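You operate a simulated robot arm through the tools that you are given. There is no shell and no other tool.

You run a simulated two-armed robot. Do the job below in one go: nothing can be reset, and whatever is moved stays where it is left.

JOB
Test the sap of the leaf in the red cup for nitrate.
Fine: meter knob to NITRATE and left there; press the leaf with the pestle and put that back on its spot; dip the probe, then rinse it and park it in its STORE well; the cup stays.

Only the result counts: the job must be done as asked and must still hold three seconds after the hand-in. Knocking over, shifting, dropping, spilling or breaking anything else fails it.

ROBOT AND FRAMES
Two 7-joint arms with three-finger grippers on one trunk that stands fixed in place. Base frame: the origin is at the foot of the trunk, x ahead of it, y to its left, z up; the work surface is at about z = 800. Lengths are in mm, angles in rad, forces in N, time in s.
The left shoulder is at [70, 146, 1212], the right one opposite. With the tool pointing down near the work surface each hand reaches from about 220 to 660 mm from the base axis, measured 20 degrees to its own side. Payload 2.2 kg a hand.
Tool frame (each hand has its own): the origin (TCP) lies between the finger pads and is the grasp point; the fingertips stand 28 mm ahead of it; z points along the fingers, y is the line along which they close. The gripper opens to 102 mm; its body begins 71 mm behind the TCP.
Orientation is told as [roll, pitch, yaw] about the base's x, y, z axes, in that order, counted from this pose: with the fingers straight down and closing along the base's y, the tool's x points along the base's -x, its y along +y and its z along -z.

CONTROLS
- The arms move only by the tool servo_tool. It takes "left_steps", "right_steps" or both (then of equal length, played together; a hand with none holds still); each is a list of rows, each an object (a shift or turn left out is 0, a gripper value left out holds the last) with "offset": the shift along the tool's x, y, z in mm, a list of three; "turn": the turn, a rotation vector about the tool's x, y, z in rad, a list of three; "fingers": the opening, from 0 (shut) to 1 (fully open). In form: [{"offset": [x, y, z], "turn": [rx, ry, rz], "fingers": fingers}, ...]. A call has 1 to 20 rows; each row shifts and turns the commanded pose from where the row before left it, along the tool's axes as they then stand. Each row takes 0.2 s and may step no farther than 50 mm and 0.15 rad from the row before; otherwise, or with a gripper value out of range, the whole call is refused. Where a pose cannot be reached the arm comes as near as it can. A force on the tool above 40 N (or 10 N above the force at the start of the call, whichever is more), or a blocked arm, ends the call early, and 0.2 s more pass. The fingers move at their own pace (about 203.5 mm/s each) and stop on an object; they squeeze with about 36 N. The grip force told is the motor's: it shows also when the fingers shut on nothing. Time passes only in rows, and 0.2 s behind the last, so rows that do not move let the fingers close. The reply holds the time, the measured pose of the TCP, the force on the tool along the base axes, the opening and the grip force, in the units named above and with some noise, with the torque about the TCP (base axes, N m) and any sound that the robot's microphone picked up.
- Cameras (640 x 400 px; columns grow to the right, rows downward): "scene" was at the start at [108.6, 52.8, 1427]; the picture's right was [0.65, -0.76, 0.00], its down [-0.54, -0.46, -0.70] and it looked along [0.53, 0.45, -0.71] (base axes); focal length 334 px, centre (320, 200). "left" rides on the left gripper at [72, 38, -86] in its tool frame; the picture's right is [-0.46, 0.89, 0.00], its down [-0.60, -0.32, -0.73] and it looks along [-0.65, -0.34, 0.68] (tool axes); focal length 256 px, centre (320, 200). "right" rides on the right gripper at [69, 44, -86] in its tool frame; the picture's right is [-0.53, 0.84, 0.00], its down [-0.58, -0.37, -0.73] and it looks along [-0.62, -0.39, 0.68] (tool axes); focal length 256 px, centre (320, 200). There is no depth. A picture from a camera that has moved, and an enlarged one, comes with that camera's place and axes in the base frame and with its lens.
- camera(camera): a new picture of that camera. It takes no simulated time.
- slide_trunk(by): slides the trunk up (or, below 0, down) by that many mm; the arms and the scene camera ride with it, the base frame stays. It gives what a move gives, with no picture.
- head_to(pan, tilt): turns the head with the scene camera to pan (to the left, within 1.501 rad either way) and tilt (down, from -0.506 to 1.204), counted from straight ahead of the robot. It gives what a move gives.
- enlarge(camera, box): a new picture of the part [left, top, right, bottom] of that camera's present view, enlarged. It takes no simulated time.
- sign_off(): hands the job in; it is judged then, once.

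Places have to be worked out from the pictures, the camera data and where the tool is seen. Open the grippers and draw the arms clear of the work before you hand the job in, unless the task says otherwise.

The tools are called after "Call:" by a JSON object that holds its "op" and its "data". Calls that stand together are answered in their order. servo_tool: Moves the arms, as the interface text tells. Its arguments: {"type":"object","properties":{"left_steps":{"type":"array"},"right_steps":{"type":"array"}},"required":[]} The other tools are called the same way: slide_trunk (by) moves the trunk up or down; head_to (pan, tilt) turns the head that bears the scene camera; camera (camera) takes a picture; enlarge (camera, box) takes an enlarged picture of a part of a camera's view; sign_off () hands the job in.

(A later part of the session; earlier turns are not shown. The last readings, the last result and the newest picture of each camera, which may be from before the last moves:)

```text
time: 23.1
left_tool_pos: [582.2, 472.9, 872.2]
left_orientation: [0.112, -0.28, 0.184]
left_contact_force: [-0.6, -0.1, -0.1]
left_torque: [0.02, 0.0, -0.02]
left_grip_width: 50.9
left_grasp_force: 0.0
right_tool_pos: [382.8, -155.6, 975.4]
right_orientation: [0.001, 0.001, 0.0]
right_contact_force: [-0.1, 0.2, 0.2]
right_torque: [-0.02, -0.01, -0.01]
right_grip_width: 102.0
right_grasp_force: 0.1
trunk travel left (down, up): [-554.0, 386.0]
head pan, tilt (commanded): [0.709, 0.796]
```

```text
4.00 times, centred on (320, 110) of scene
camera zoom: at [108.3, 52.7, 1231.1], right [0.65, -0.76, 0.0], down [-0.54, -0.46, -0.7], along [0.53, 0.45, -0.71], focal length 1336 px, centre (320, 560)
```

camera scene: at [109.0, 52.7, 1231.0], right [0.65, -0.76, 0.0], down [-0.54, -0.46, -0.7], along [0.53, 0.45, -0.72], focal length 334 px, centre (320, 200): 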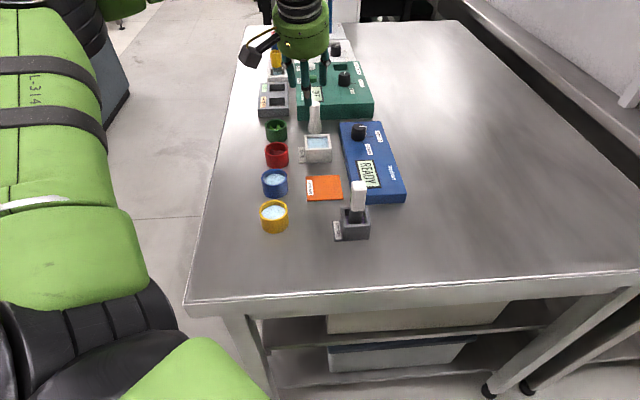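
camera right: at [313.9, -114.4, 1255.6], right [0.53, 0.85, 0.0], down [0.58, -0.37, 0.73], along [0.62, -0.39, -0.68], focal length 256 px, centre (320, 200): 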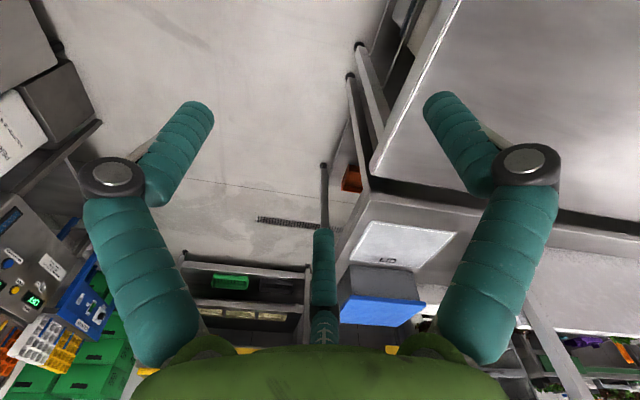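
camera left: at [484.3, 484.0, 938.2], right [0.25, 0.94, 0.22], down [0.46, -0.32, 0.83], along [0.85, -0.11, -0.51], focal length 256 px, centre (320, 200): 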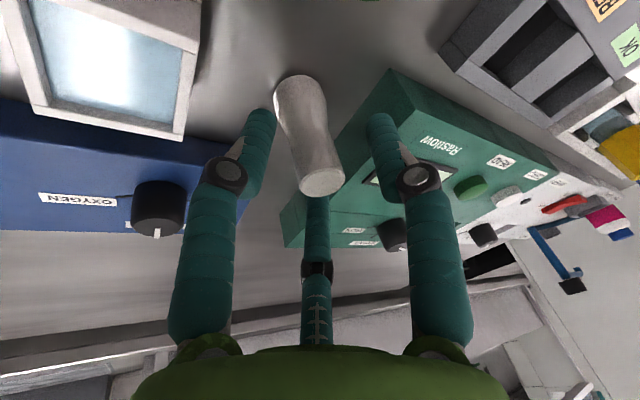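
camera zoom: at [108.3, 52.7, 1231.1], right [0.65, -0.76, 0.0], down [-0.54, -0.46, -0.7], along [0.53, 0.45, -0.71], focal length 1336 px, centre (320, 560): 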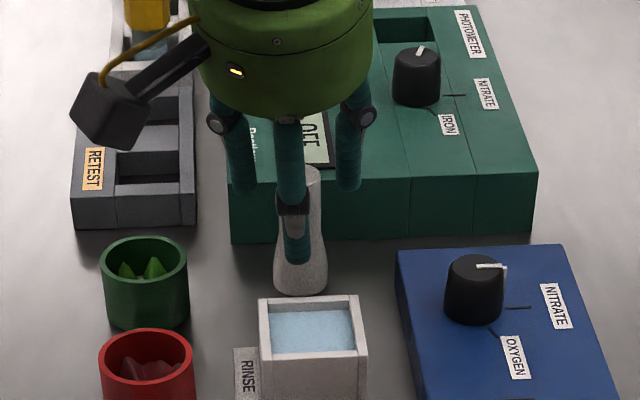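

The pestle head sits centred between the three fingers. I close gradually to just above its diameter and look before squeezing.

Call:
{"op": "servo_tool", "data": {"left_steps": [{"fingers": 0.4}, {"fingers": 0.34}, {"fingers": 0.3}, {"offset": [0, 0, 0]}]}}

Call:
{"op": "camera", "data": {"camera": "left"}}

Call:
{"op": "enlarge", "data": {"camera": "scene", "box": [280, 80, 360, 160]}}

```text
time: 24.1
left_tool_pos: [581.8, 472.9, 871.8]
left_orientation: [0.113, -0.28, 0.185]
left_contact_force: [-0.1, -0.1, 0.4]
left_torque: [0.0, -0.02, 0.03]
left_grip_width: 31.0
left_grasp_force: 0.2
right_tool_pos: [381.8, -155.8, 974.8]
right_orientation: [-0.001, 0.0, 0.0]
right_contact_force: [0.2, 0.0, 0.0]
right_torque: [0.01, 0.0, 0.04]
right_grip_width: 101.5
right_grasp_force: 0.0
trunk travel left (down, up): [-554.0, 386.0]
head pan, tilt (commanded): [0.709, 0.796]
```

```text
taken
camera left: at [484.4, 484.1, 938.3], right [0.25, 0.94, 0.22], down [0.46, -0.32, 0.83], along [0.85, -0.11, -0.51], focal length 256 px, centre (320, 200)
```

left: 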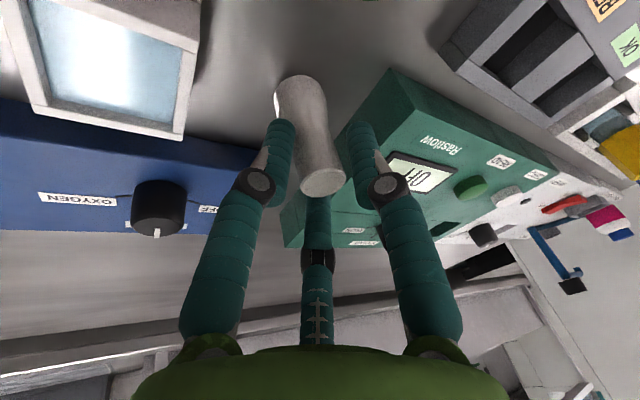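

```text
5.00 times, centred on (320, 120) of scene
camera zoom: at [108.5, 52.8, 1231.0], right [0.65, -0.76, 0.0], down [-0.54, -0.46, -0.7], along [0.53, 0.45, -0.71], focal length 1670 px, centre (320, 600)
```

zoom: 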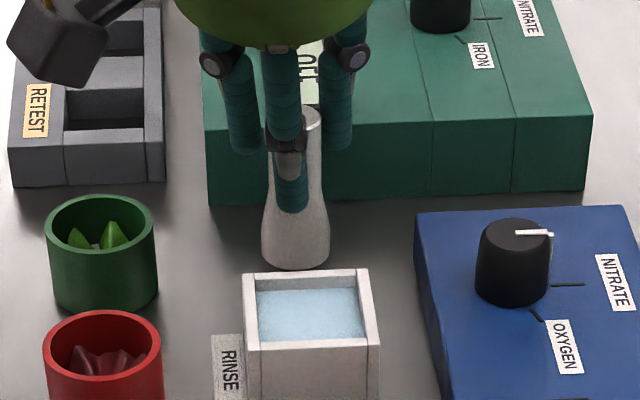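

Still no contact at 31 mm. I close further in small steps.

Call:
{"op": "servo_tool", "data": {"left_steps": [{"fingers": 0.27}, {"fingers": 0.24}, {"fingers": 0.21}, {"offset": [0, 0, 0]}]}}

Call:
{"op": "camera", "data": {"camera": "left"}}

Call:
{"op": "enlarge", "data": {"camera": "scene", "box": [280, 80, 360, 160]}}

```text
time: 25.1
left_tool_pos: [582.2, 473.4, 872.3]
left_orientation: [0.113, -0.28, 0.185]
left_contact_force: [0.6, 0.6, 0.1]
left_torque: [0.01, -0.03, 0.02]
left_grip_width: 24.6
left_grasp_force: 36.3
right_tool_pos: [383.9, -154.8, 975.4]
right_orientation: [0.0, -0.002, -0.001]
right_contact_force: [-0.6, 0.5, -0.3]
right_torque: [0.03, -0.01, -0.02]
right_grip_width: 101.6
right_grasp_force: 0.1
trunk travel left (down, up): [-554.0, 386.0]
head pan, tilt (commanded): [0.709, 0.796]
```

```text
taken
camera left: at [484.5, 484.0, 938.4], right [0.25, 0.94, 0.22], down [0.46, -0.32, 0.83], along [0.85, -0.11, -0.51], focal length 256 px, centre (320, 200)
```

left: 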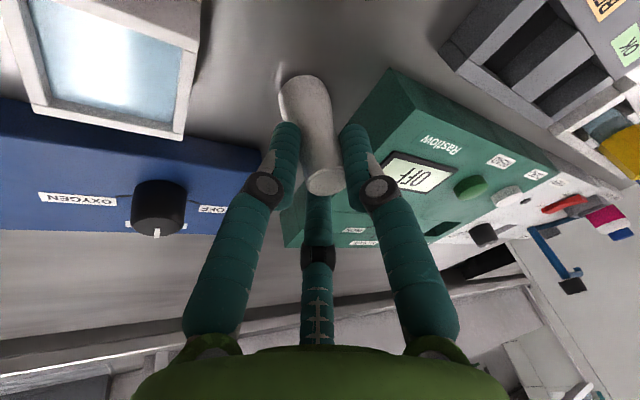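

```text
5.00 times, centred on (320, 120) of scene
camera zoom: at [108.6, 52.7, 1231.0], right [0.65, -0.76, 0.0], down [-0.54, -0.46, -0.7], along [0.53, 0.45, -0.71], focal length 1670 px, centre (320, 600)
```

zoom: 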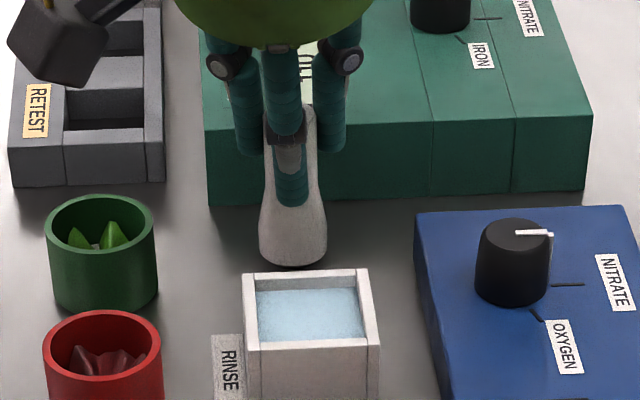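

The grip is firm (24.6 mm, 36 N) and the pestle stays nearly upright. I lift 15 mm straight up and check how it hangs.

Call:
{"op": "servo_tool", "data": {"left_steps": [{"fingers": 0.1}, {"offset": [-1.39, 0.54, -4.8]}, {"offset": [-2.77, 1.07, -9.55]}, {"offset": [0, 0, 0]}]}}

Call:
{"op": "enlarge", "data": {"camera": "left", "box": [220, 40, 420, 240]}}

Call:
{"op": "enlarge", "data": {"camera": "scene", "box": [280, 80, 360, 160]}}

```text
time: 26.1
left_tool_pos: [581.3, 472.7, 885.9]
left_orientation: [0.109, -0.278, 0.186]
left_contact_force: [-0.1, 0.0, -1.1]
left_torque: [0.03, -0.02, 0.01]
left_grip_width: 24.5
left_grasp_force: 36.0
right_tool_pos: [383.8, -155.0, 973.4]
right_orientation: [0.0, 0.0, 0.001]
right_contact_force: [-0.3, 0.9, 0.6]
right_torque: [-0.01, -0.03, -0.02]
right_grip_width: 101.8
right_grasp_force: 0.1
trunk travel left (down, up): [-554.0, 386.0]
head pan, tilt (commanded): [0.709, 0.796]
```

```text
2.00 times, centred on (320, 140) of left
camera zoom: at [484.3, 484.2, 953.1], right [0.25, 0.94, 0.22], down [0.46, -0.32, 0.83], along [0.85, -0.11, -0.51], focal length 512 px, centre (320, 320)
```

zoom: 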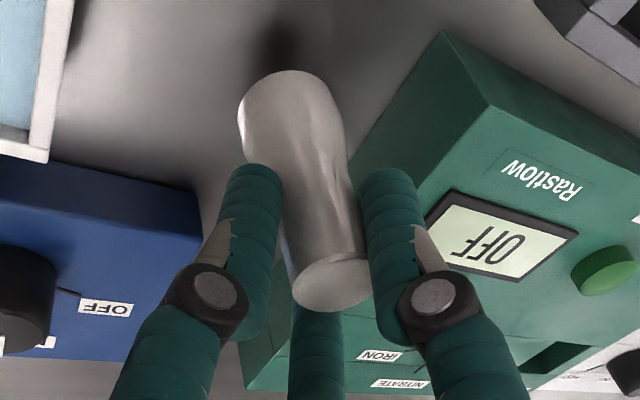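

```text
5.00 times, centred on (320, 120) of scene
camera zoom: at [109.0, 53.2, 1231.0], right [0.65, -0.76, 0.0], down [-0.54, -0.47, -0.7], along [0.53, 0.45, -0.72], focal length 1670 px, centre (320, 600)
```

zoom: 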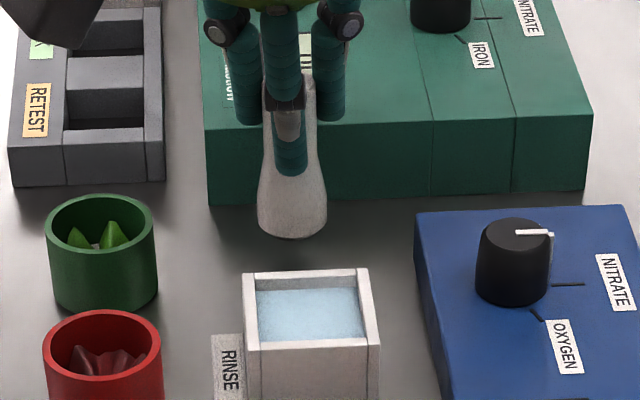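

The pestle is held almost upright (base ≈ (587, 479), top ≈ (585, 477)), so I keep this hand orientation throughout. I lift it clear by another 50 mm and zoom on the red cup to fix its centre.

Call:
{"op": "servo_tool", "data": {"left_steps": [{"offset": [-6.93, 2.68, -23.9]}, {"offset": [-6.93, 2.68, -23.9]}, {"offset": [0, 0, 0]}]}}

Call:
{"op": "enlarge", "data": {"camera": "scene", "box": [250, 110, 340, 180]}}

Call:
{"op": "camera", "data": {"camera": "left"}}

```text
time: 26.9
left_tool_pos: [583.3, 472.9, 937.9]
left_orientation: [0.11, -0.281, 0.185]
left_contact_force: [-0.1, 0.2, -0.5]
left_torque: [0.0, -0.01, -0.01]
left_grip_width: 19.7
left_grasp_force: 4.2
right_tool_pos: [383.2, -157.1, 974.9]
right_orientation: [0.002, 0.0, 0.001]
right_contact_force: [0.7, 0.7, -0.3]
right_torque: [0.01, 0.01, 0.03]
right_grip_width: 102.1
right_grasp_force: 0.0
trunk travel left (down, up): [-554.0, 386.0]
head pan, tilt (commanded): [0.709, 0.796]
```

```text
5.71 times, centred on (295, 145) of scene
camera zoom: at [108.7, 53.1, 1231.0], right [0.65, -0.76, 0.0], down [-0.54, -0.47, -0.7], along [0.53, 0.45, -0.72], focal length 1909 px, centre (463, 514)
```

zoom: 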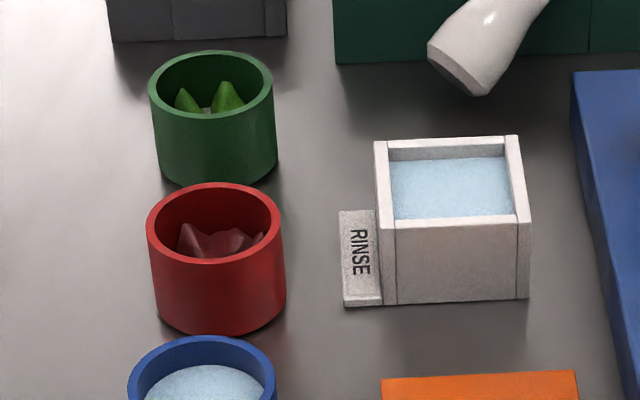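

```text
taken
camera left: at [484.7, 483.9, 1004.1], right [0.25, 0.94, 0.22], down [0.46, -0.32, 0.83], along [0.85, -0.11, -0.51], focal length 256 px, centre (320, 200)
```

left: 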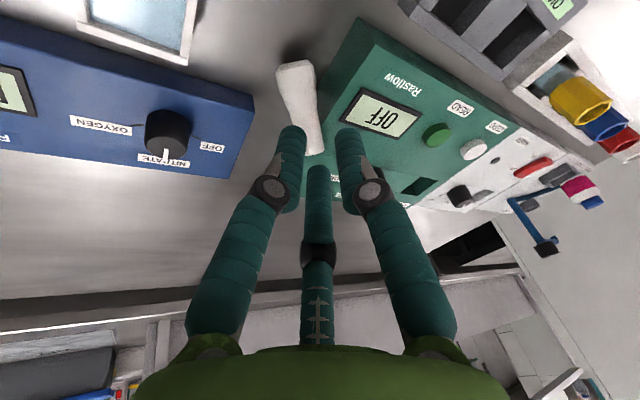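

The grip reading changed (19.7 mm, 4 N): the pestle seems to be slipping. Time stands still now, so I look closely before anything else.

Call:
{"op": "enlarge", "data": {"camera": "left", "box": [240, 30, 400, 190]}}

Call:
{"op": "enlarge", "data": {"camera": "scene", "box": [290, 50, 370, 130]}}

```text
2.50 times, centred on (320, 110) of left
camera zoom: at [484.7, 483.9, 1004.1], right [0.25, 0.94, 0.22], down [0.46, -0.32, 0.83], along [0.85, -0.11, -0.51], focal length 640 px, centre (320, 425)
```

zoom: 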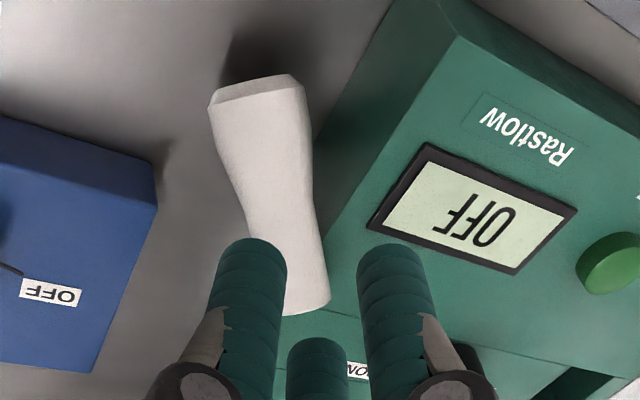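

```text
5.00 times, centred on (330, 90) of scene
camera zoom: at [108.7, 53.1, 1231.0], right [0.65, -0.76, 0.0], down [-0.54, -0.47, -0.7], along [0.53, 0.45, -0.72], focal length 1670 px, centre (270, 750)
```

zoom: 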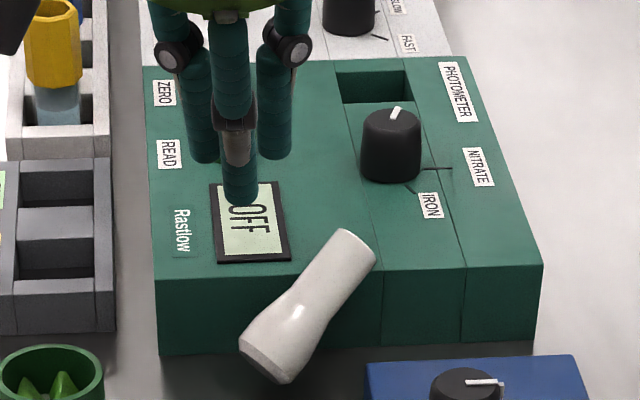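

The pestle has come out of the tilted grip and is in mid-fall. I hold the hand still, let things settle, and then see where it lies.

Call:
{"op": "servo_tool", "data": {"left_steps": [{"offset": [0, 0, -20]}, {"offset": [0, 0, 0]}, {"offset": [0, 0, 0]}, {"offset": [0, 0, 0]}]}}

Call:
{"op": "camera", "data": {"camera": "left"}}

Call:
{"op": "enlarge", "data": {"camera": "scene", "box": [270, 50, 400, 170]}}

Call:
{"op": "camera", "data": {"camera": "scene"}}

```text
time: 27.9
left_tool_pos: [578.5, 470.4, 957.3]
left_orientation: [0.113, -0.279, 0.184]
left_contact_force: [-0.2, -0.9, 0.3]
left_torque: [0.0, 0.01, 0.04]
left_grip_width: 10.3
left_grasp_force: 0.1
right_tool_pos: [383.4, -156.9, 975.1]
right_orientation: [0.001, 0.0, 0.001]
right_contact_force: [0.4, 0.6, 0.4]
right_torque: [0.0, -0.02, -0.02]
right_grip_width: 102.2
right_grasp_force: 0.0
trunk travel left (down, up): [-554.0, 386.0]
head pan, tilt (commanded): [0.709, 0.796]
```

```text
taken
camera left: at [480.1, 480.7, 1022.7], right [0.25, 0.94, 0.22], down [0.46, -0.32, 0.83], along [0.85, -0.11, -0.51], focal length 256 px, centre (320, 200)
```

left: 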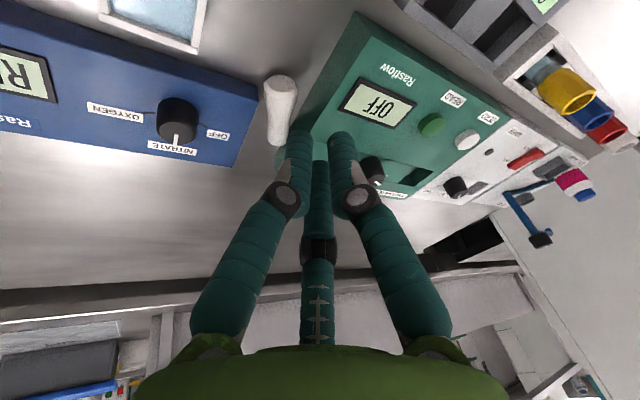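

```text
3.33 times, centred on (335, 110) of scene
camera zoom: at [108.6, 52.9, 1231.0], right [0.65, -0.76, 0.0], down [-0.54, -0.46, -0.7], along [0.53, 0.45, -0.71], focal length 1114 px, centre (270, 500)
```

zoom: 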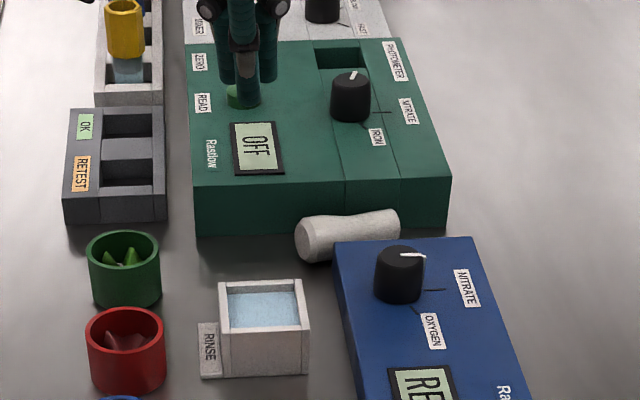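

```text
taken
camera scene: at [108.6, 52.9, 1231.0], right [0.65, -0.76, 0.0], down [-0.54, -0.46, -0.7], along [0.53, 0.45, -0.71], focal length 334 px, centre (320, 200)
```

scene: 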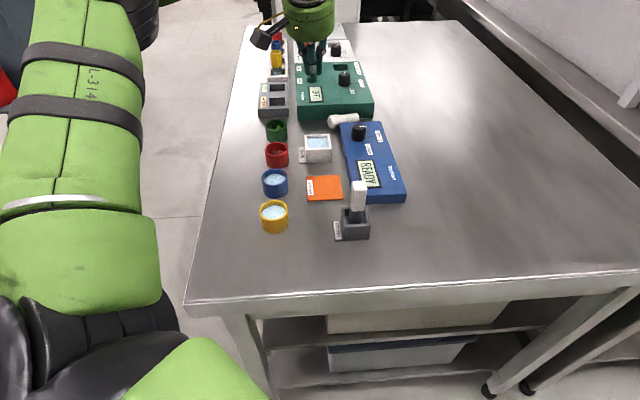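

The pestle now lies on its side between the photometer's front and the back of the blue meter; nothing else seems displaced. I zoom in to see exactly how it lies and check the neighbours.

Call:
{"op": "enlarge", "data": {"camera": "left", "box": [230, 50, 350, 170]}}

Call:
{"op": "enlarge", "data": {"camera": "scene", "box": [310, 90, 380, 150]}}

```text
3.33 times, centred on (290, 110) of left
camera zoom: at [480.1, 480.7, 1022.7], right [0.25, 0.94, 0.22], down [0.46, -0.32, 0.83], along [0.85, -0.11, -0.51], focal length 853 px, centre (420, 500)
```

zoom: 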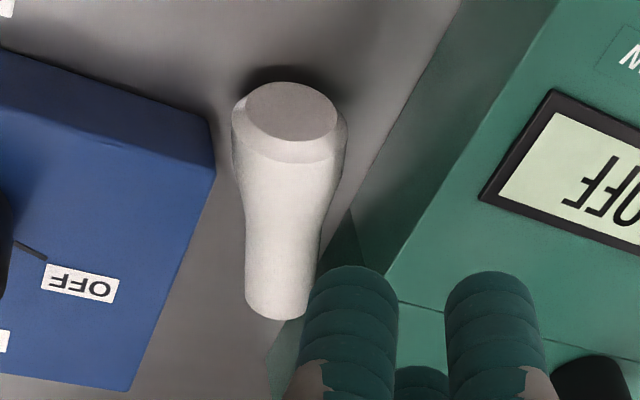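

```text
6.67 times, centred on (345, 120) of scene
camera zoom: at [108.6, 52.9, 1231.0], right [0.65, -0.76, 0.0], down [-0.54, -0.46, -0.7], along [0.53, 0.45, -0.71], focal length 2227 px, centre (153, 733)
```

zoom: 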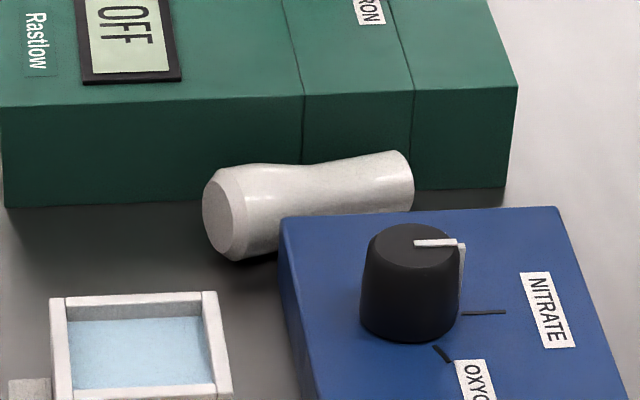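

The pestle lies with its wide base at ≈ (616, 457) and its head at ≈ (681, 427), wedged in the 51 mm gap, so fingers can't straddle it there. Plan: draw it out leftward by pressing a fingertip behind its bulge, then pick it up across its middle and stand it upright in free space. First I back the hand inward, re-orient it (yaw ≈ −0.05, tilt 0.55) and shut the fingers.

Call:
{"op": "servo_tool", "data": {"left_steps": [{"offset": [25.5, -9.4, -8.5], "fingers": 0}, {"offset": [25.5, -9.4, -8.5]}, {"turn": [0.0362, 0.0932, 0]}, {"turn": [0.0362, 0.0932, 0]}, {"turn": [0.0362, 0.0932, 0]}, {"turn": [0, 0, 0.117]}, {"turn": [0, 0, 0.117]}, {"turn": [-0.069, -0.119, 0]}, {"turn": [-0.069, -0.119, 0]}, {"turn": [-0.069, -0.119, 0]}, {"turn": [-0.069, -0.119, 0]}, {"offset": [0, 0, 0]}]}}

Call:
{"op": "camera", "data": {"camera": "left"}}

Call:
{"op": "camera", "data": {"camera": "scene"}}

```text
time: 30.5
left_tool_pos: [531.1, 438.7, 956.9]
left_orientation: [0.298, -0.472, -0.104]
left_contact_force: [0.2, -0.6, 0.3]
left_torque: [0.01, -0.04, -0.03]
left_grip_width: 2.2
left_grasp_force: 30.9
right_tool_pos: [383.2, -155.8, 974.8]
right_orientation: [0.001, 0.0, -0.001]
right_contact_force: [0.1, 0.1, 0.3]
right_torque: [0.0, 0.0, 0.01]
right_grip_width: 102.1
right_grasp_force: 0.0
trunk travel left (down, up): [-554.0, 386.0]
head pan, tilt (commanded): [0.709, 0.796]
```

```text
taken
camera left: at [424.3, 462.3, 1006.6], right [0.38, 0.81, 0.44], down [0.21, -0.54, 0.81], along [0.9, -0.22, -0.38], focal length 256 px, centre (320, 200)
```

left: 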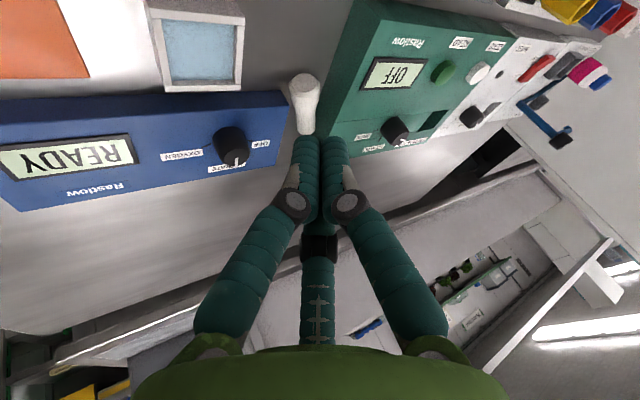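

```text
taken
camera scene: at [109.1, 52.7, 1231.0], right [0.65, -0.76, 0.0], down [-0.54, -0.46, -0.7], along [0.53, 0.45, -0.72], focal length 334 px, centre (320, 200)
```

scene: 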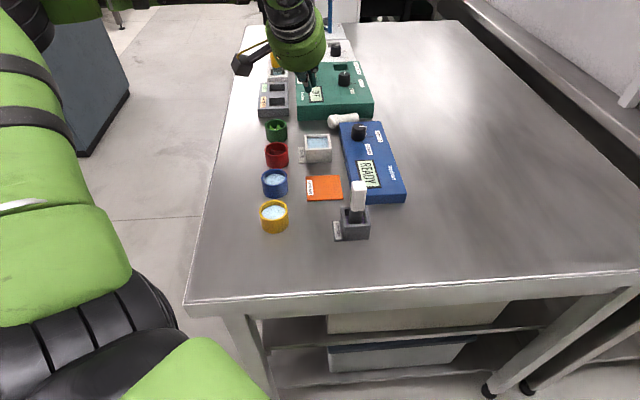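

The fingers are shut and oriented as planned. I move to hover ≈ 28 mm above the pestle's waist at (642, 444, 884).

Call:
{"op": "servo_tool", "data": {"left_steps": [{"offset": [-16.1, -4.4, 28.7]}, {"offset": [-16.1, -4.4, 28.7]}, {"offset": [-16.1, -4.4, 28.7]}, {"offset": [-16.1, -4.4, 28.7]}, {"offset": [0, 0, 0]}]}}

Call:
{"op": "camera", "data": {"camera": "left"}}

Call:
{"op": "enlarge", "data": {"camera": "scene", "box": [300, 70, 390, 150]}}

```text
time: 31.7
left_tool_pos: [640.2, 444.2, 883.6]
left_orientation: [0.299, -0.471, -0.105]
left_contact_force: [-0.1, 0.1, -0.4]
left_torque: [0.02, 0.04, 0.01]
left_grip_width: 2.1
left_grasp_force: 31.3
right_tool_pos: [382.2, -155.2, 975.4]
right_orientation: [-0.001, -0.002, 0.0]
right_contact_force: [-0.1, 0.2, -0.3]
right_torque: [0.01, -0.04, 0.0]
right_grip_width: 101.8
right_grasp_force: 0.0
trunk travel left (down, up): [-554.0, 386.0]
head pan, tilt (commanded): [0.709, 0.796]
```

```text
taken
camera left: at [533.9, 467.2, 934.2], right [0.38, 0.81, 0.44], down [0.21, -0.54, 0.81], along [0.9, -0.22, -0.38], focal length 256 px, centre (320, 200)
```

left: 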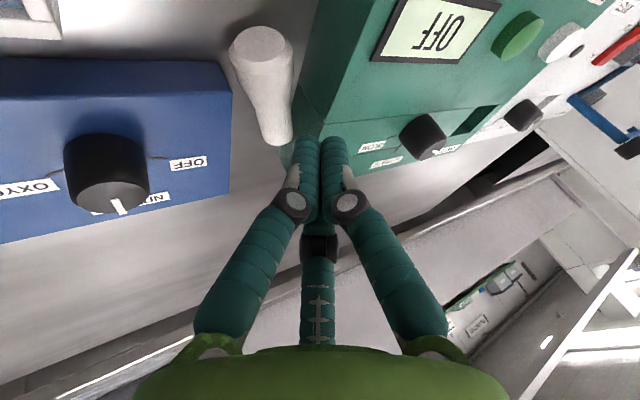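

```text
5.00 times, centred on (345, 110) of scene
camera zoom: at [107.5, 52.8, 1231.2], right [0.65, -0.76, 0.0], down [-0.54, -0.46, -0.7], along [0.53, 0.45, -0.71], focal length 1670 px, centre (195, 650)
```

zoom: 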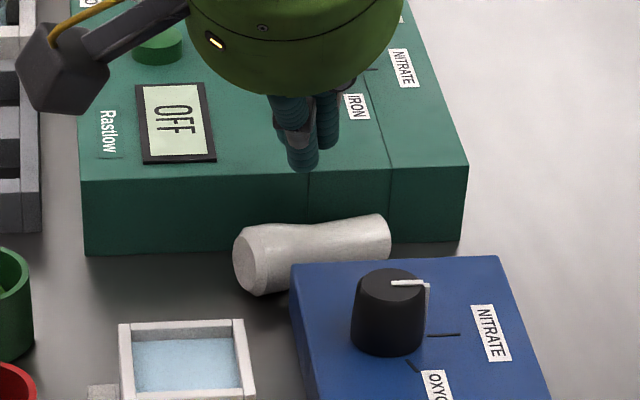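

The F1 fingertip is right above the ridge of the pestle's waist. I descend 22 mm, then feel for contact in 2 mm steps.

Call:
{"op": "servo_tool", "data": {"left_steps": [{"offset": [5.0, -2.88, 9.37]}, {"offset": [5.0, -2.88, 9.37]}, {"offset": [0, 0, 0]}]}}

Call:
{"op": "servo_tool", "data": {"left_steps": [{"offset": [0.91, -0.52, 1.7]}, {"offset": [0.91, -0.52, 1.7]}, {"offset": [0, 0, 0]}]}}

```text
time: 32.5
left_tool_pos: [639.8, 444.2, 862.3]
left_orientation: [0.3, -0.472, -0.105]
left_contact_force: [0.5, -0.6, -0.6]
left_torque: [-0.02, -0.02, 0.02]
left_grip_width: 2.0
left_grasp_force: 31.0
right_tool_pos: [382.2, -155.9, 974.4]
right_orientation: [0.0, -0.001, 0.0]
right_contact_force: [0.8, 0.8, 0.1]
right_torque: [-0.01, 0.04, 0.0]
right_grip_width: 102.0
right_grasp_force: 0.1
trunk travel left (down, up): [-554.0, 386.0]
head pan, tilt (commanded): [0.709, 0.796]
```

```text
time: 33.3
left_tool_pos: [640.5, 444.8, 857.9]
left_orientation: [0.297, -0.471, -0.104]
left_contact_force: [1.0, -0.1, 0.6]
left_torque: [-0.03, -0.03, 0.0]
left_grip_width: 2.0
left_grasp_force: 31.6
right_tool_pos: [383.7, -155.2, 975.7]
right_orientation: [0.0, 0.0, 0.0]
right_contact_force: [0.7, -0.6, -0.2]
right_torque: [0.03, 0.01, 0.01]
right_grip_width: 101.9
right_grasp_force: 0.0
trunk travel left (down, up): [-554.0, 386.0]
head pan, tilt (commanded): [0.709, 0.796]
```

No contact yet (tip ≈ 827). Two more small steps down.

Call:
{"op": "servo_tool", "data": {"left_steps": [{"offset": [0.7, -0.4, 1.3]}, {"offset": [0.7, -0.4, 1.3]}, {"offset": [0, 0, 0]}]}}

Call:
{"op": "camera", "data": {"camera": "left"}}

Call:
{"op": "enlarge", "data": {"camera": "scene", "box": [310, 90, 370, 140]}}

```text
time: 34.1
left_tool_pos: [640.0, 444.9, 856.6]
left_orientation: [0.301, -0.475, -0.105]
left_contact_force: [1.0, 1.3, 8.2]
left_torque: [0.03, -0.02, 0.04]
left_grip_width: 2.1
left_grasp_force: 31.1
right_tool_pos: [382.5, -156.1, 974.5]
right_orientation: [0.003, -0.002, 0.0]
right_contact_force: [0.9, 0.3, 0.2]
right_torque: [-0.01, 0.01, 0.02]
right_grip_width: 102.1
right_grasp_force: 0.0
trunk travel left (down, up): [-554.0, 386.0]
head pan, tilt (commanded): [0.709, 0.796]
```

```text
taken
camera left: at [534.5, 467.2, 906.8], right [0.38, 0.81, 0.45], down [0.2, -0.54, 0.81], along [0.9, -0.22, -0.37], focal length 256 px, centre (320, 200)
```

left: 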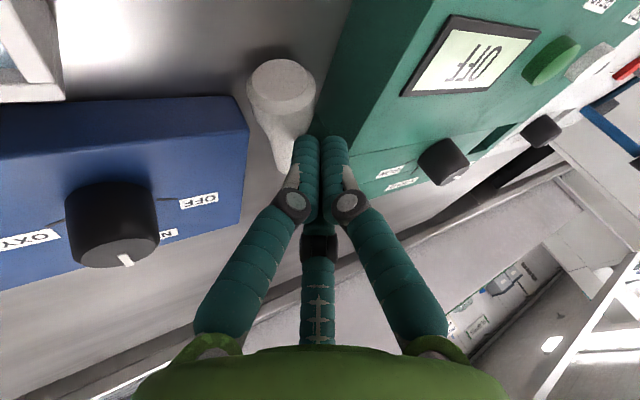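

```text
8.00 times, centred on (340, 115) of scene
camera zoom: at [107.3, 52.1, 1231.3], right [0.65, -0.76, 0.0], down [-0.54, -0.46, -0.7], along [0.53, 0.46, -0.71], focal length 2673 px, centre (160, 880)
```

zoom: 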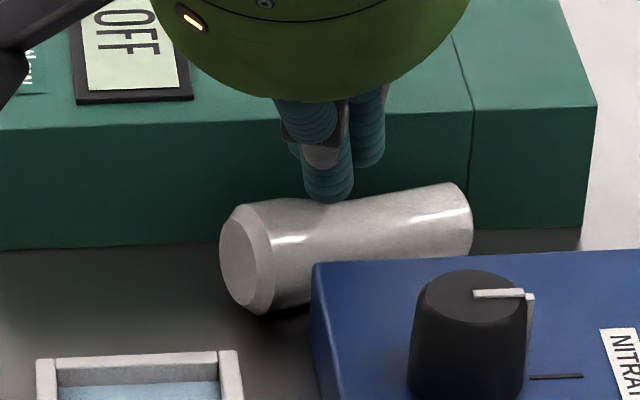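

Contact at ≈ 8 N on the pestle's waist. I drag gently along its axis toward its old spot, 18 mm first.

Call:
{"op": "servo_tool", "data": {"left_steps": [{"offset": [5.02, 2.64, -1.87]}, {"offset": [5.02, 2.64, -1.87]}, {"offset": [5.02, 2.64, -1.87]}, {"offset": [0, 0, 0]}]}}

Call:
{"op": "camera", "data": {"camera": "left"}}

Call:
{"op": "enlarge", "data": {"camera": "scene", "box": [310, 90, 370, 140]}}

```text
time: 35.1
left_tool_pos: [623.8, 450.2, 857.4]
left_orientation: [0.3, -0.475, -0.107]
left_contact_force: [4.4, -2.1, 12.9]
left_torque: [-0.06, -0.13, -0.02]
left_grip_width: 2.0
left_grasp_force: 31.1
right_tool_pos: [381.2, -158.1, 975.3]
right_orientation: [0.002, -0.001, -0.001]
right_contact_force: [-0.3, -0.4, 0.3]
right_torque: [-0.01, 0.01, -0.04]
right_grip_width: 102.2
right_grasp_force: 0.0
trunk travel left (down, up): [-554.0, 386.0]
head pan, tilt (commanded): [0.709, 0.796]
```

```text
taken
camera left: at [518.1, 473.9, 907.2], right [0.38, 0.81, 0.45], down [0.2, -0.54, 0.81], along [0.9, -0.22, -0.37], focal length 256 px, centre (320, 200)
```

left: 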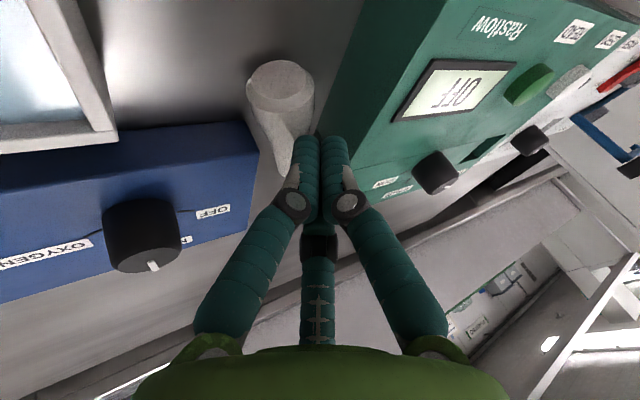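

```text
8.00 times, centred on (340, 115) of scene
camera zoom: at [107.4, 50.8, 1231.3], right [0.65, -0.76, 0.0], down [-0.54, -0.46, -0.7], along [0.53, 0.46, -0.71], focal length 2673 px, centre (160, 880)
```

zoom: 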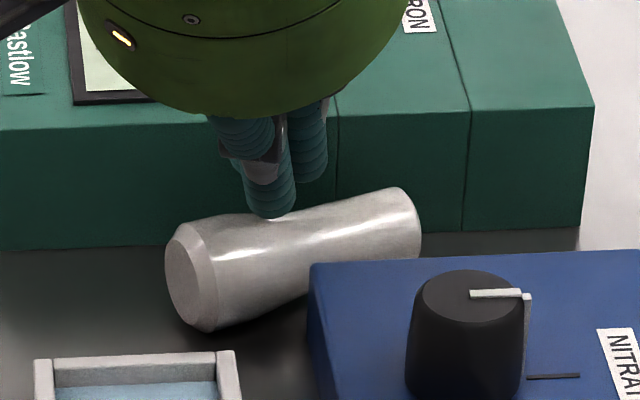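

The drag works: the pestle followed by ~18 mm, nothing else moved. I continue for another 24 mm, with a slight unloading.

Call:
{"op": "servo_tool", "data": {"left_steps": [{"offset": [4.8, 2.77, -2.3]}, {"offset": [5.02, 2.64, -1.87]}, {"offset": [5.02, 2.64, -1.87]}, {"offset": [5.02, 2.64, -1.87]}, {"offset": [0, 0, 0]}]}}

Call:
{"op": "camera", "data": {"camera": "left"}}

Call:
{"op": "enlarge", "data": {"camera": "scene", "box": [300, 90, 370, 150]}}

```text
time: 36.3
left_tool_pos: [599.4, 460.7, 857.2]
left_orientation: [0.303, -0.473, -0.106]
left_contact_force: [3.5, -1.9, 13.0]
left_torque: [-0.06, -0.11, 0.01]
left_grip_width: 2.1
left_grasp_force: 31.7
right_tool_pos: [380.8, -155.9, 974.6]
right_orientation: [0.002, -0.002, -0.001]
right_contact_force: [0.3, -0.5, -0.6]
right_torque: [-0.02, 0.02, -0.01]
right_grip_width: 102.1
right_grasp_force: 0.0
trunk travel left (down, up): [-554.0, 386.0]
head pan, tilt (commanded): [0.709, 0.796]
```

```text
taken
camera left: at [495.9, 484.1, 907.4], right [0.38, 0.81, 0.45], down [0.21, -0.54, 0.81], along [0.9, -0.22, -0.38], focal length 256 px, centre (320, 200)
```

left: 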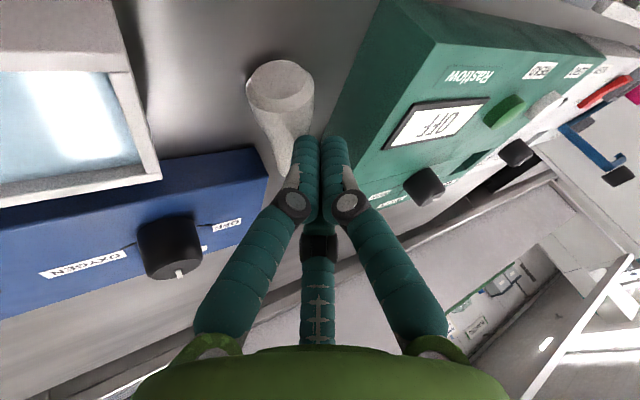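

```text
6.67 times, centred on (335, 120) of scene
camera zoom: at [107.2, 50.9, 1231.3], right [0.65, -0.76, 0.0], down [-0.54, -0.46, -0.7], along [0.53, 0.46, -0.71], focal length 2227 px, centre (220, 733)
```

zoom: 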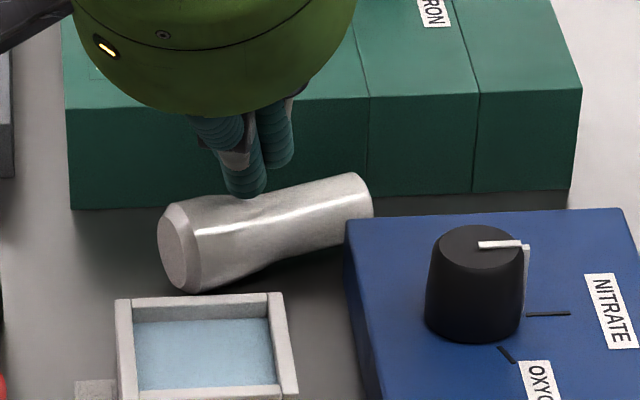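

It keeps following. One more 25 mm drag puts its middle near the old spot with room for fingers all round.

Call:
{"op": "servo_tool", "data": {"left_steps": [{"offset": [5.35, 2.41, -2.12]}, {"offset": [5.35, 2.41, -2.12]}, {"offset": [5.35, 2.41, -2.12]}, {"offset": [5.35, 2.41, -2.12]}, {"offset": [0, 0, 0]}]}}

Call:
{"op": "enlarge", "data": {"camera": "scene", "box": [290, 90, 370, 150]}}

```text
time: 37.5
left_tool_pos: [577.4, 470.9, 858.2]
left_orientation: [0.302, -0.47, -0.106]
left_contact_force: [3.2, -1.0, 11.3]
left_torque: [0.01, -0.11, -0.01]
left_grip_width: 1.8
left_grasp_force: 31.4
right_tool_pos: [381.4, -157.0, 974.1]
right_orientation: [0.001, -0.002, 0.0]
right_contact_force: [-0.2, -0.2, 0.0]
right_torque: [0.03, 0.03, -0.02]
right_grip_width: 101.9
right_grasp_force: 0.1
trunk travel left (down, up): [-554.0, 386.0]
head pan, tilt (commanded): [0.709, 0.796]
```

```text
6.67 times, centred on (330, 120) of scene
camera zoom: at [107.3, 51.1, 1231.3], right [0.65, -0.76, 0.0], down [-0.54, -0.46, -0.7], along [0.53, 0.46, -0.71], focal length 2227 px, centre (253, 733)
```

zoom: 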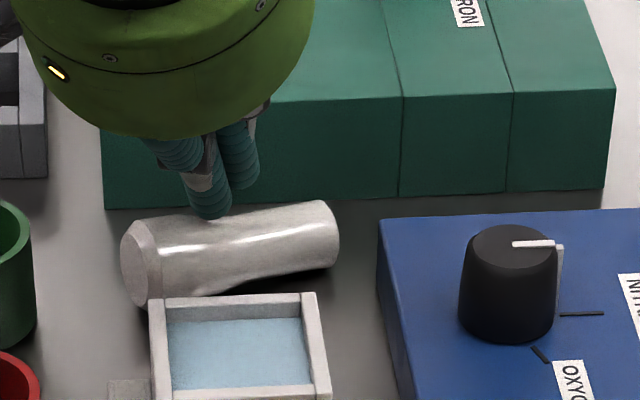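

The pestle now lies near its old spot with its middle at ≈ (587, 471), axis ≈ −27°, clear of the meter. I lift off, back inward, and re-orient for a grasp across it (yaw ≈ −0.467, tilt 0.3 about the pestle's axis), opening to 66 mm.

Call:
{"op": "servo_tool", "data": {"left_steps": [{"offset": [-9.1, 5.2, -17.0]}, {"offset": [-9.1, 5.2, -17.0]}, {"offset": [16.1, -12.0, -24.0]}, {"offset": [16.1, -12.0, -24.0]}, {"turn": [0.069, 0.119, 0], "fingers": 0.65}, {"turn": [0.069, 0.119, 0]}, {"turn": [0.069, 0.119, 0]}, {"turn": [0.069, 0.119, 0]}, {"turn": [0, 0, 0.139]}, {"turn": [0, 0, 0.139]}, {"turn": [0, 0, 0.139]}, {"turn": [-0.1, 0, 0]}, {"turn": [-0.1, 0, 0]}, {"turn": [-0.1, 0, 0]}, {"offset": [0, 0, 0]}]}}

Call:
{"op": "camera", "data": {"camera": "left"}}

Call:
{"op": "enlarge", "data": {"camera": "scene", "box": [270, 80, 370, 170]}}

```text
time: 40.7
left_tool_pos: [529.6, 440.8, 915.5]
left_orientation: [0.301, 0.0, -0.449]
left_contact_force: [0.3, -0.4, 0.0]
left_torque: [-0.03, 0.0, 0.03]
left_grip_width: 66.5
left_grasp_force: 0.0
right_tool_pos: [383.2, -154.9, 975.3]
right_orientation: [0.0, -0.001, 0.002]
right_contact_force: [1.0, 0.4, 0.2]
right_torque: [-0.02, -0.02, -0.04]
right_grip_width: 101.9
right_grasp_force: 0.1
trunk travel left (down, up): [-554.0, 386.0]
head pan, tilt (commanded): [0.709, 0.796]
```

```text
taken
camera left: at [468.7, 481.7, 1008.2], right [0.79, 0.56, 0.26], down [0.32, -0.73, 0.6], along [0.53, -0.39, -0.75], focal length 256 px, centre (320, 200)
```

left: 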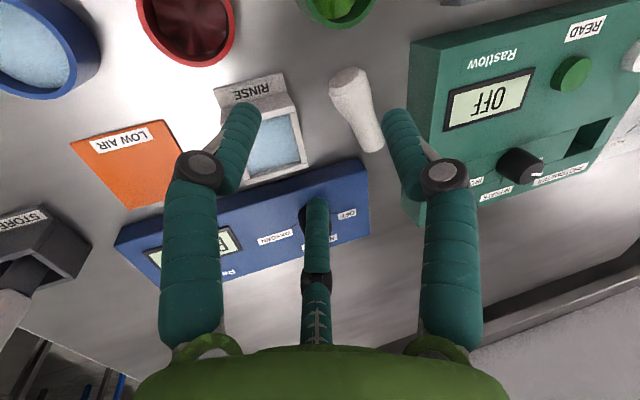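

```text
4.44 times, centred on (320, 125) of scene
camera zoom: at [108.8, 53.1, 1231.0], right [0.65, -0.76, 0.0], down [-0.54, -0.47, -0.7], along [0.53, 0.45, -0.72], focal length 1485 px, centre (320, 533)
```

zoom: 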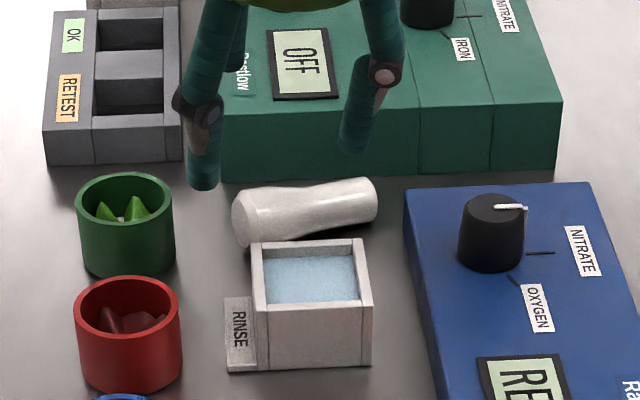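

Re-measured: base ≈ (558, 485), head ≈ (617, 454). I turn the yaw by a further −0.035 and go to a hover point 30 mm above the grasp pose, with the hand offset so that the pestle sits between the single finger and the pair.

Call:
{"op": "servo_tool", "data": {"left_steps": [{"turn": [0, 0, 0.035]}, {"offset": [-14.3, 7.1, 19.3]}, {"offset": [-14.3, 7.1, 19.3]}, {"offset": [-14.3, 7.1, 19.3]}, {"offset": [0, 0, 0]}]}}

Call:
{"op": "camera", "data": {"camera": "left"}}

Call:
{"op": "enlarge", "data": {"camera": "scene", "box": [280, 70, 380, 160]}}

```text
time: 41.9
left_tool_pos: [584.9, 453.5, 865.8]
left_orientation: [0.3, 0.008, -0.484]
left_contact_force: [0.5, -0.5, 0.3]
left_torque: [-0.01, -0.02, -0.03]
left_grip_width: 66.4
left_grasp_force: 0.0
right_tool_pos: [382.6, -154.0, 974.3]
right_orientation: [-0.001, -0.003, 0.001]
right_contact_force: [-0.3, -0.4, 0.7]
right_torque: [0.01, 0.0, -0.01]
right_grip_width: 102.0
right_grasp_force: 0.1
trunk travel left (down, up): [-554.0, 386.0]
head pan, tilt (commanded): [0.709, 0.796]
```

```text
taken
camera left: at [526.4, 496.7, 959.6], right [0.81, 0.53, 0.26], down [0.3, -0.74, 0.6], along [0.51, -0.41, -0.76], focal length 256 px, centre (320, 200)
```

left: 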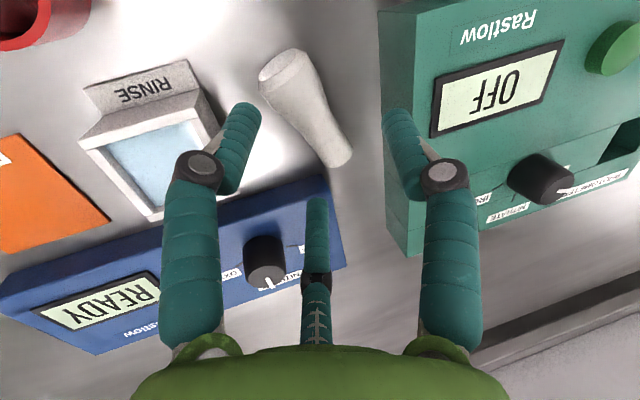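

```text
4.44 times, centred on (330, 115) of scene
camera zoom: at [107.9, 52.7, 1231.1], right [0.65, -0.76, 0.0], down [-0.54, -0.46, -0.7], along [0.53, 0.45, -0.71], focal length 1485 px, centre (276, 578)
```

zoom: 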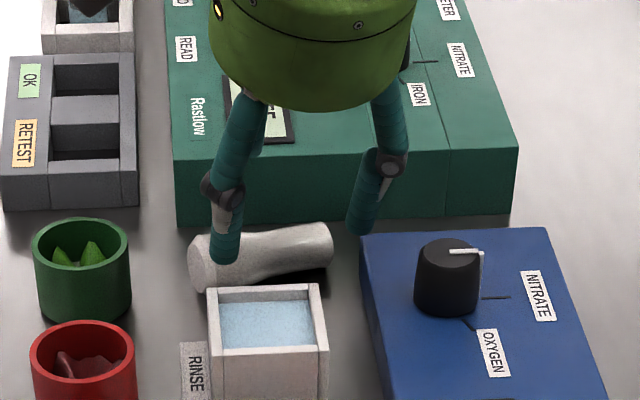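

Alignment looks right: the pestle sits between the far single finger and the near pair. I descend 28 mm.

Call:
{"op": "servo_tool", "data": {"left_steps": [{"offset": [-0.1, -2.8, 8.9]}, {"offset": [-0.1, -2.8, 8.9]}, {"offset": [-0.1, -2.8, 8.9]}, {"offset": [0, 0, 0]}]}}

Call:
{"op": "camera", "data": {"camera": "left"}}

Call:
{"op": "enlarge", "data": {"camera": "scene", "box": [290, 80, 370, 150]}}

```text
time: 42.9
left_tool_pos: [580.7, 456.5, 832.7]
left_orientation: [0.295, 0.019, -0.481]
left_contact_force: [0.1, -0.2, -1.5]
left_torque: [-0.01, 0.02, 0.0]
left_grip_width: 70.4
left_grasp_force: 0.4
right_tool_pos: [382.8, -152.8, 973.6]
right_orientation: [-0.002, 0.0, 0.001]
right_contact_force: [0.0, 1.5, -0.2]
right_torque: [-0.07, 0.02, -0.03]
right_grip_width: 102.1
right_grasp_force: 0.0
trunk travel left (down, up): [-554.0, 386.0]
head pan, tilt (commanded): [0.709, 0.796]
```

```text
taken
camera left: at [523.7, 499.2, 926.9], right [0.81, 0.53, 0.25], down [0.31, -0.74, 0.6], along [0.5, -0.41, -0.76], focal length 256 px, centre (320, 200)
```

left: 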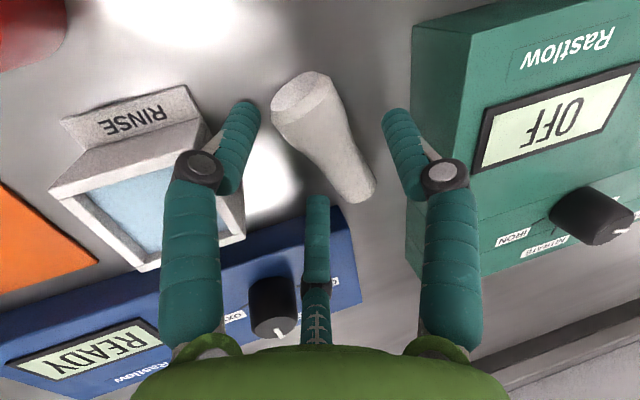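

```text
5.71 times, centred on (330, 115) of scene
camera zoom: at [108.4, 55.1, 1230.4], right [0.65, -0.76, 0.0], down [-0.54, -0.47, -0.7], along [0.53, 0.45, -0.72], focal length 1909 px, centre (263, 686)
```

zoom: 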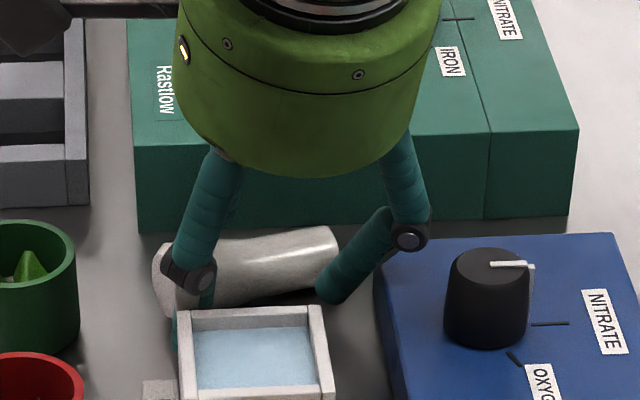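

The measured pose is off by ~6 mm and the trunk camera swayed slightly, so something is loading the arm. I look at the whole picture before doing anything.

Call:
{"op": "camera", "data": {"camera": "scene"}}

Call:
{"op": "servo_tool", "data": {"left_steps": [{"offset": [0, 0, 0]}]}}

Call:
{"op": "camera", "data": {"camera": "right"}}

```text
taken
camera scene: at [108.4, 55.1, 1230.4], right [0.65, -0.76, 0.0], down [-0.54, -0.47, -0.7], along [0.53, 0.45, -0.72], focal length 334 px, centre (320, 200)
```

scene: 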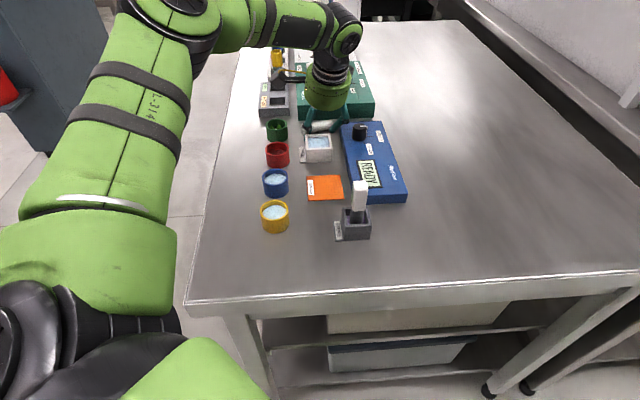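

```text
time: 43.3
left_tool_pos: [582.6, 454.0, 836.6]
left_orientation: [0.297, 0.014, -0.481]
left_contact_force: [-4.4, 0.9, -1.2]
left_torque: [-0.01, -0.27, -0.1]
left_grip_width: 65.9
left_grasp_force: 0.0
right_tool_pos: [382.5, -155.2, 974.7]
right_orientation: [0.0, -0.001, 0.001]
right_contact_force: [-0.2, 0.3, 0.2]
right_torque: [-0.02, -0.03, -0.01]
right_grip_width: 102.0
right_grasp_force: 0.1
trunk travel left (down, up): [-554.0, 386.0]
head pan, tilt (commanded): [0.709, 0.796]
```

```text
taken
camera right: at [311.7, -111.0, 1060.7], right [0.53, 0.85, 0.0], down [0.58, -0.36, 0.73], along [0.62, -0.39, -0.68], focal length 256 px, centre (320, 200)
```

right: 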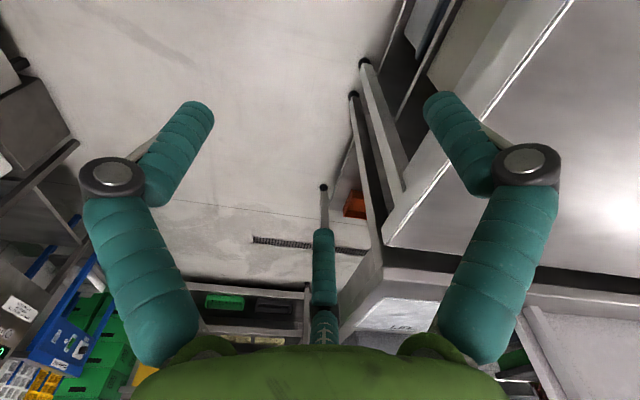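

The near right finger is bearing against the meter's left side (≈ 4 N). I lift straight back up and check that the meter has not shifted.

Call:
{"op": "servo_tool", "data": {"left_steps": [{"offset": [0.1, 2.8, -8.9]}, {"offset": [0.1, 2.8, -8.9]}, {"offset": [0.15, 4.15, -13.4]}, {"offset": [0, 0, 0]}]}}

Call:
{"op": "enlarge", "data": {"camera": "scene", "box": [250, 80, 410, 220]}}

Call:
{"op": "camera", "data": {"camera": "left"}}

```text
time: 44.3
left_tool_pos: [585.5, 451.8, 870.8]
left_orientation: [0.301, 0.009, -0.484]
left_contact_force: [0.3, 0.3, 0.3]
left_torque: [0.02, -0.02, -0.03]
left_grip_width: 66.5
left_grasp_force: 0.1
right_tool_pos: [383.0, -155.3, 973.8]
right_orientation: [-0.001, 0.0, 0.0]
right_contact_force: [-0.5, -0.2, 0.7]
right_torque: [-0.03, -0.01, 0.0]
right_grip_width: 101.9
right_grasp_force: 0.1
trunk travel left (down, up): [-554.0, 386.0]
head pan, tilt (commanded): [0.709, 0.796]
```

```text
2.86 times, centred on (330, 150) of scene
camera zoom: at [108.7, 53.0, 1231.0], right [0.65, -0.76, 0.0], down [-0.54, -0.47, -0.7], along [0.53, 0.45, -0.72], focal length 955 px, centre (291, 343)
```

zoom: 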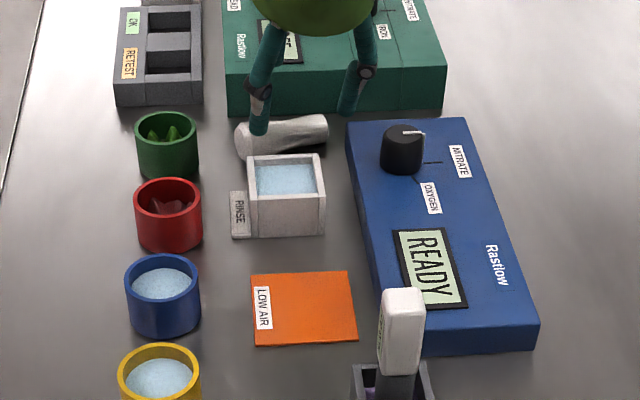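

```text
taken
camera left: at [526.4, 496.1, 964.5], right [0.81, 0.53, 0.26], down [0.3, -0.74, 0.6], along [0.51, -0.41, -0.76], focal length 256 px, centre (320, 200)
```

left: 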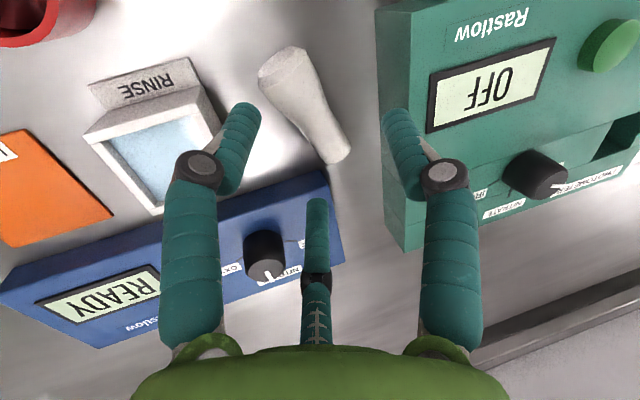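

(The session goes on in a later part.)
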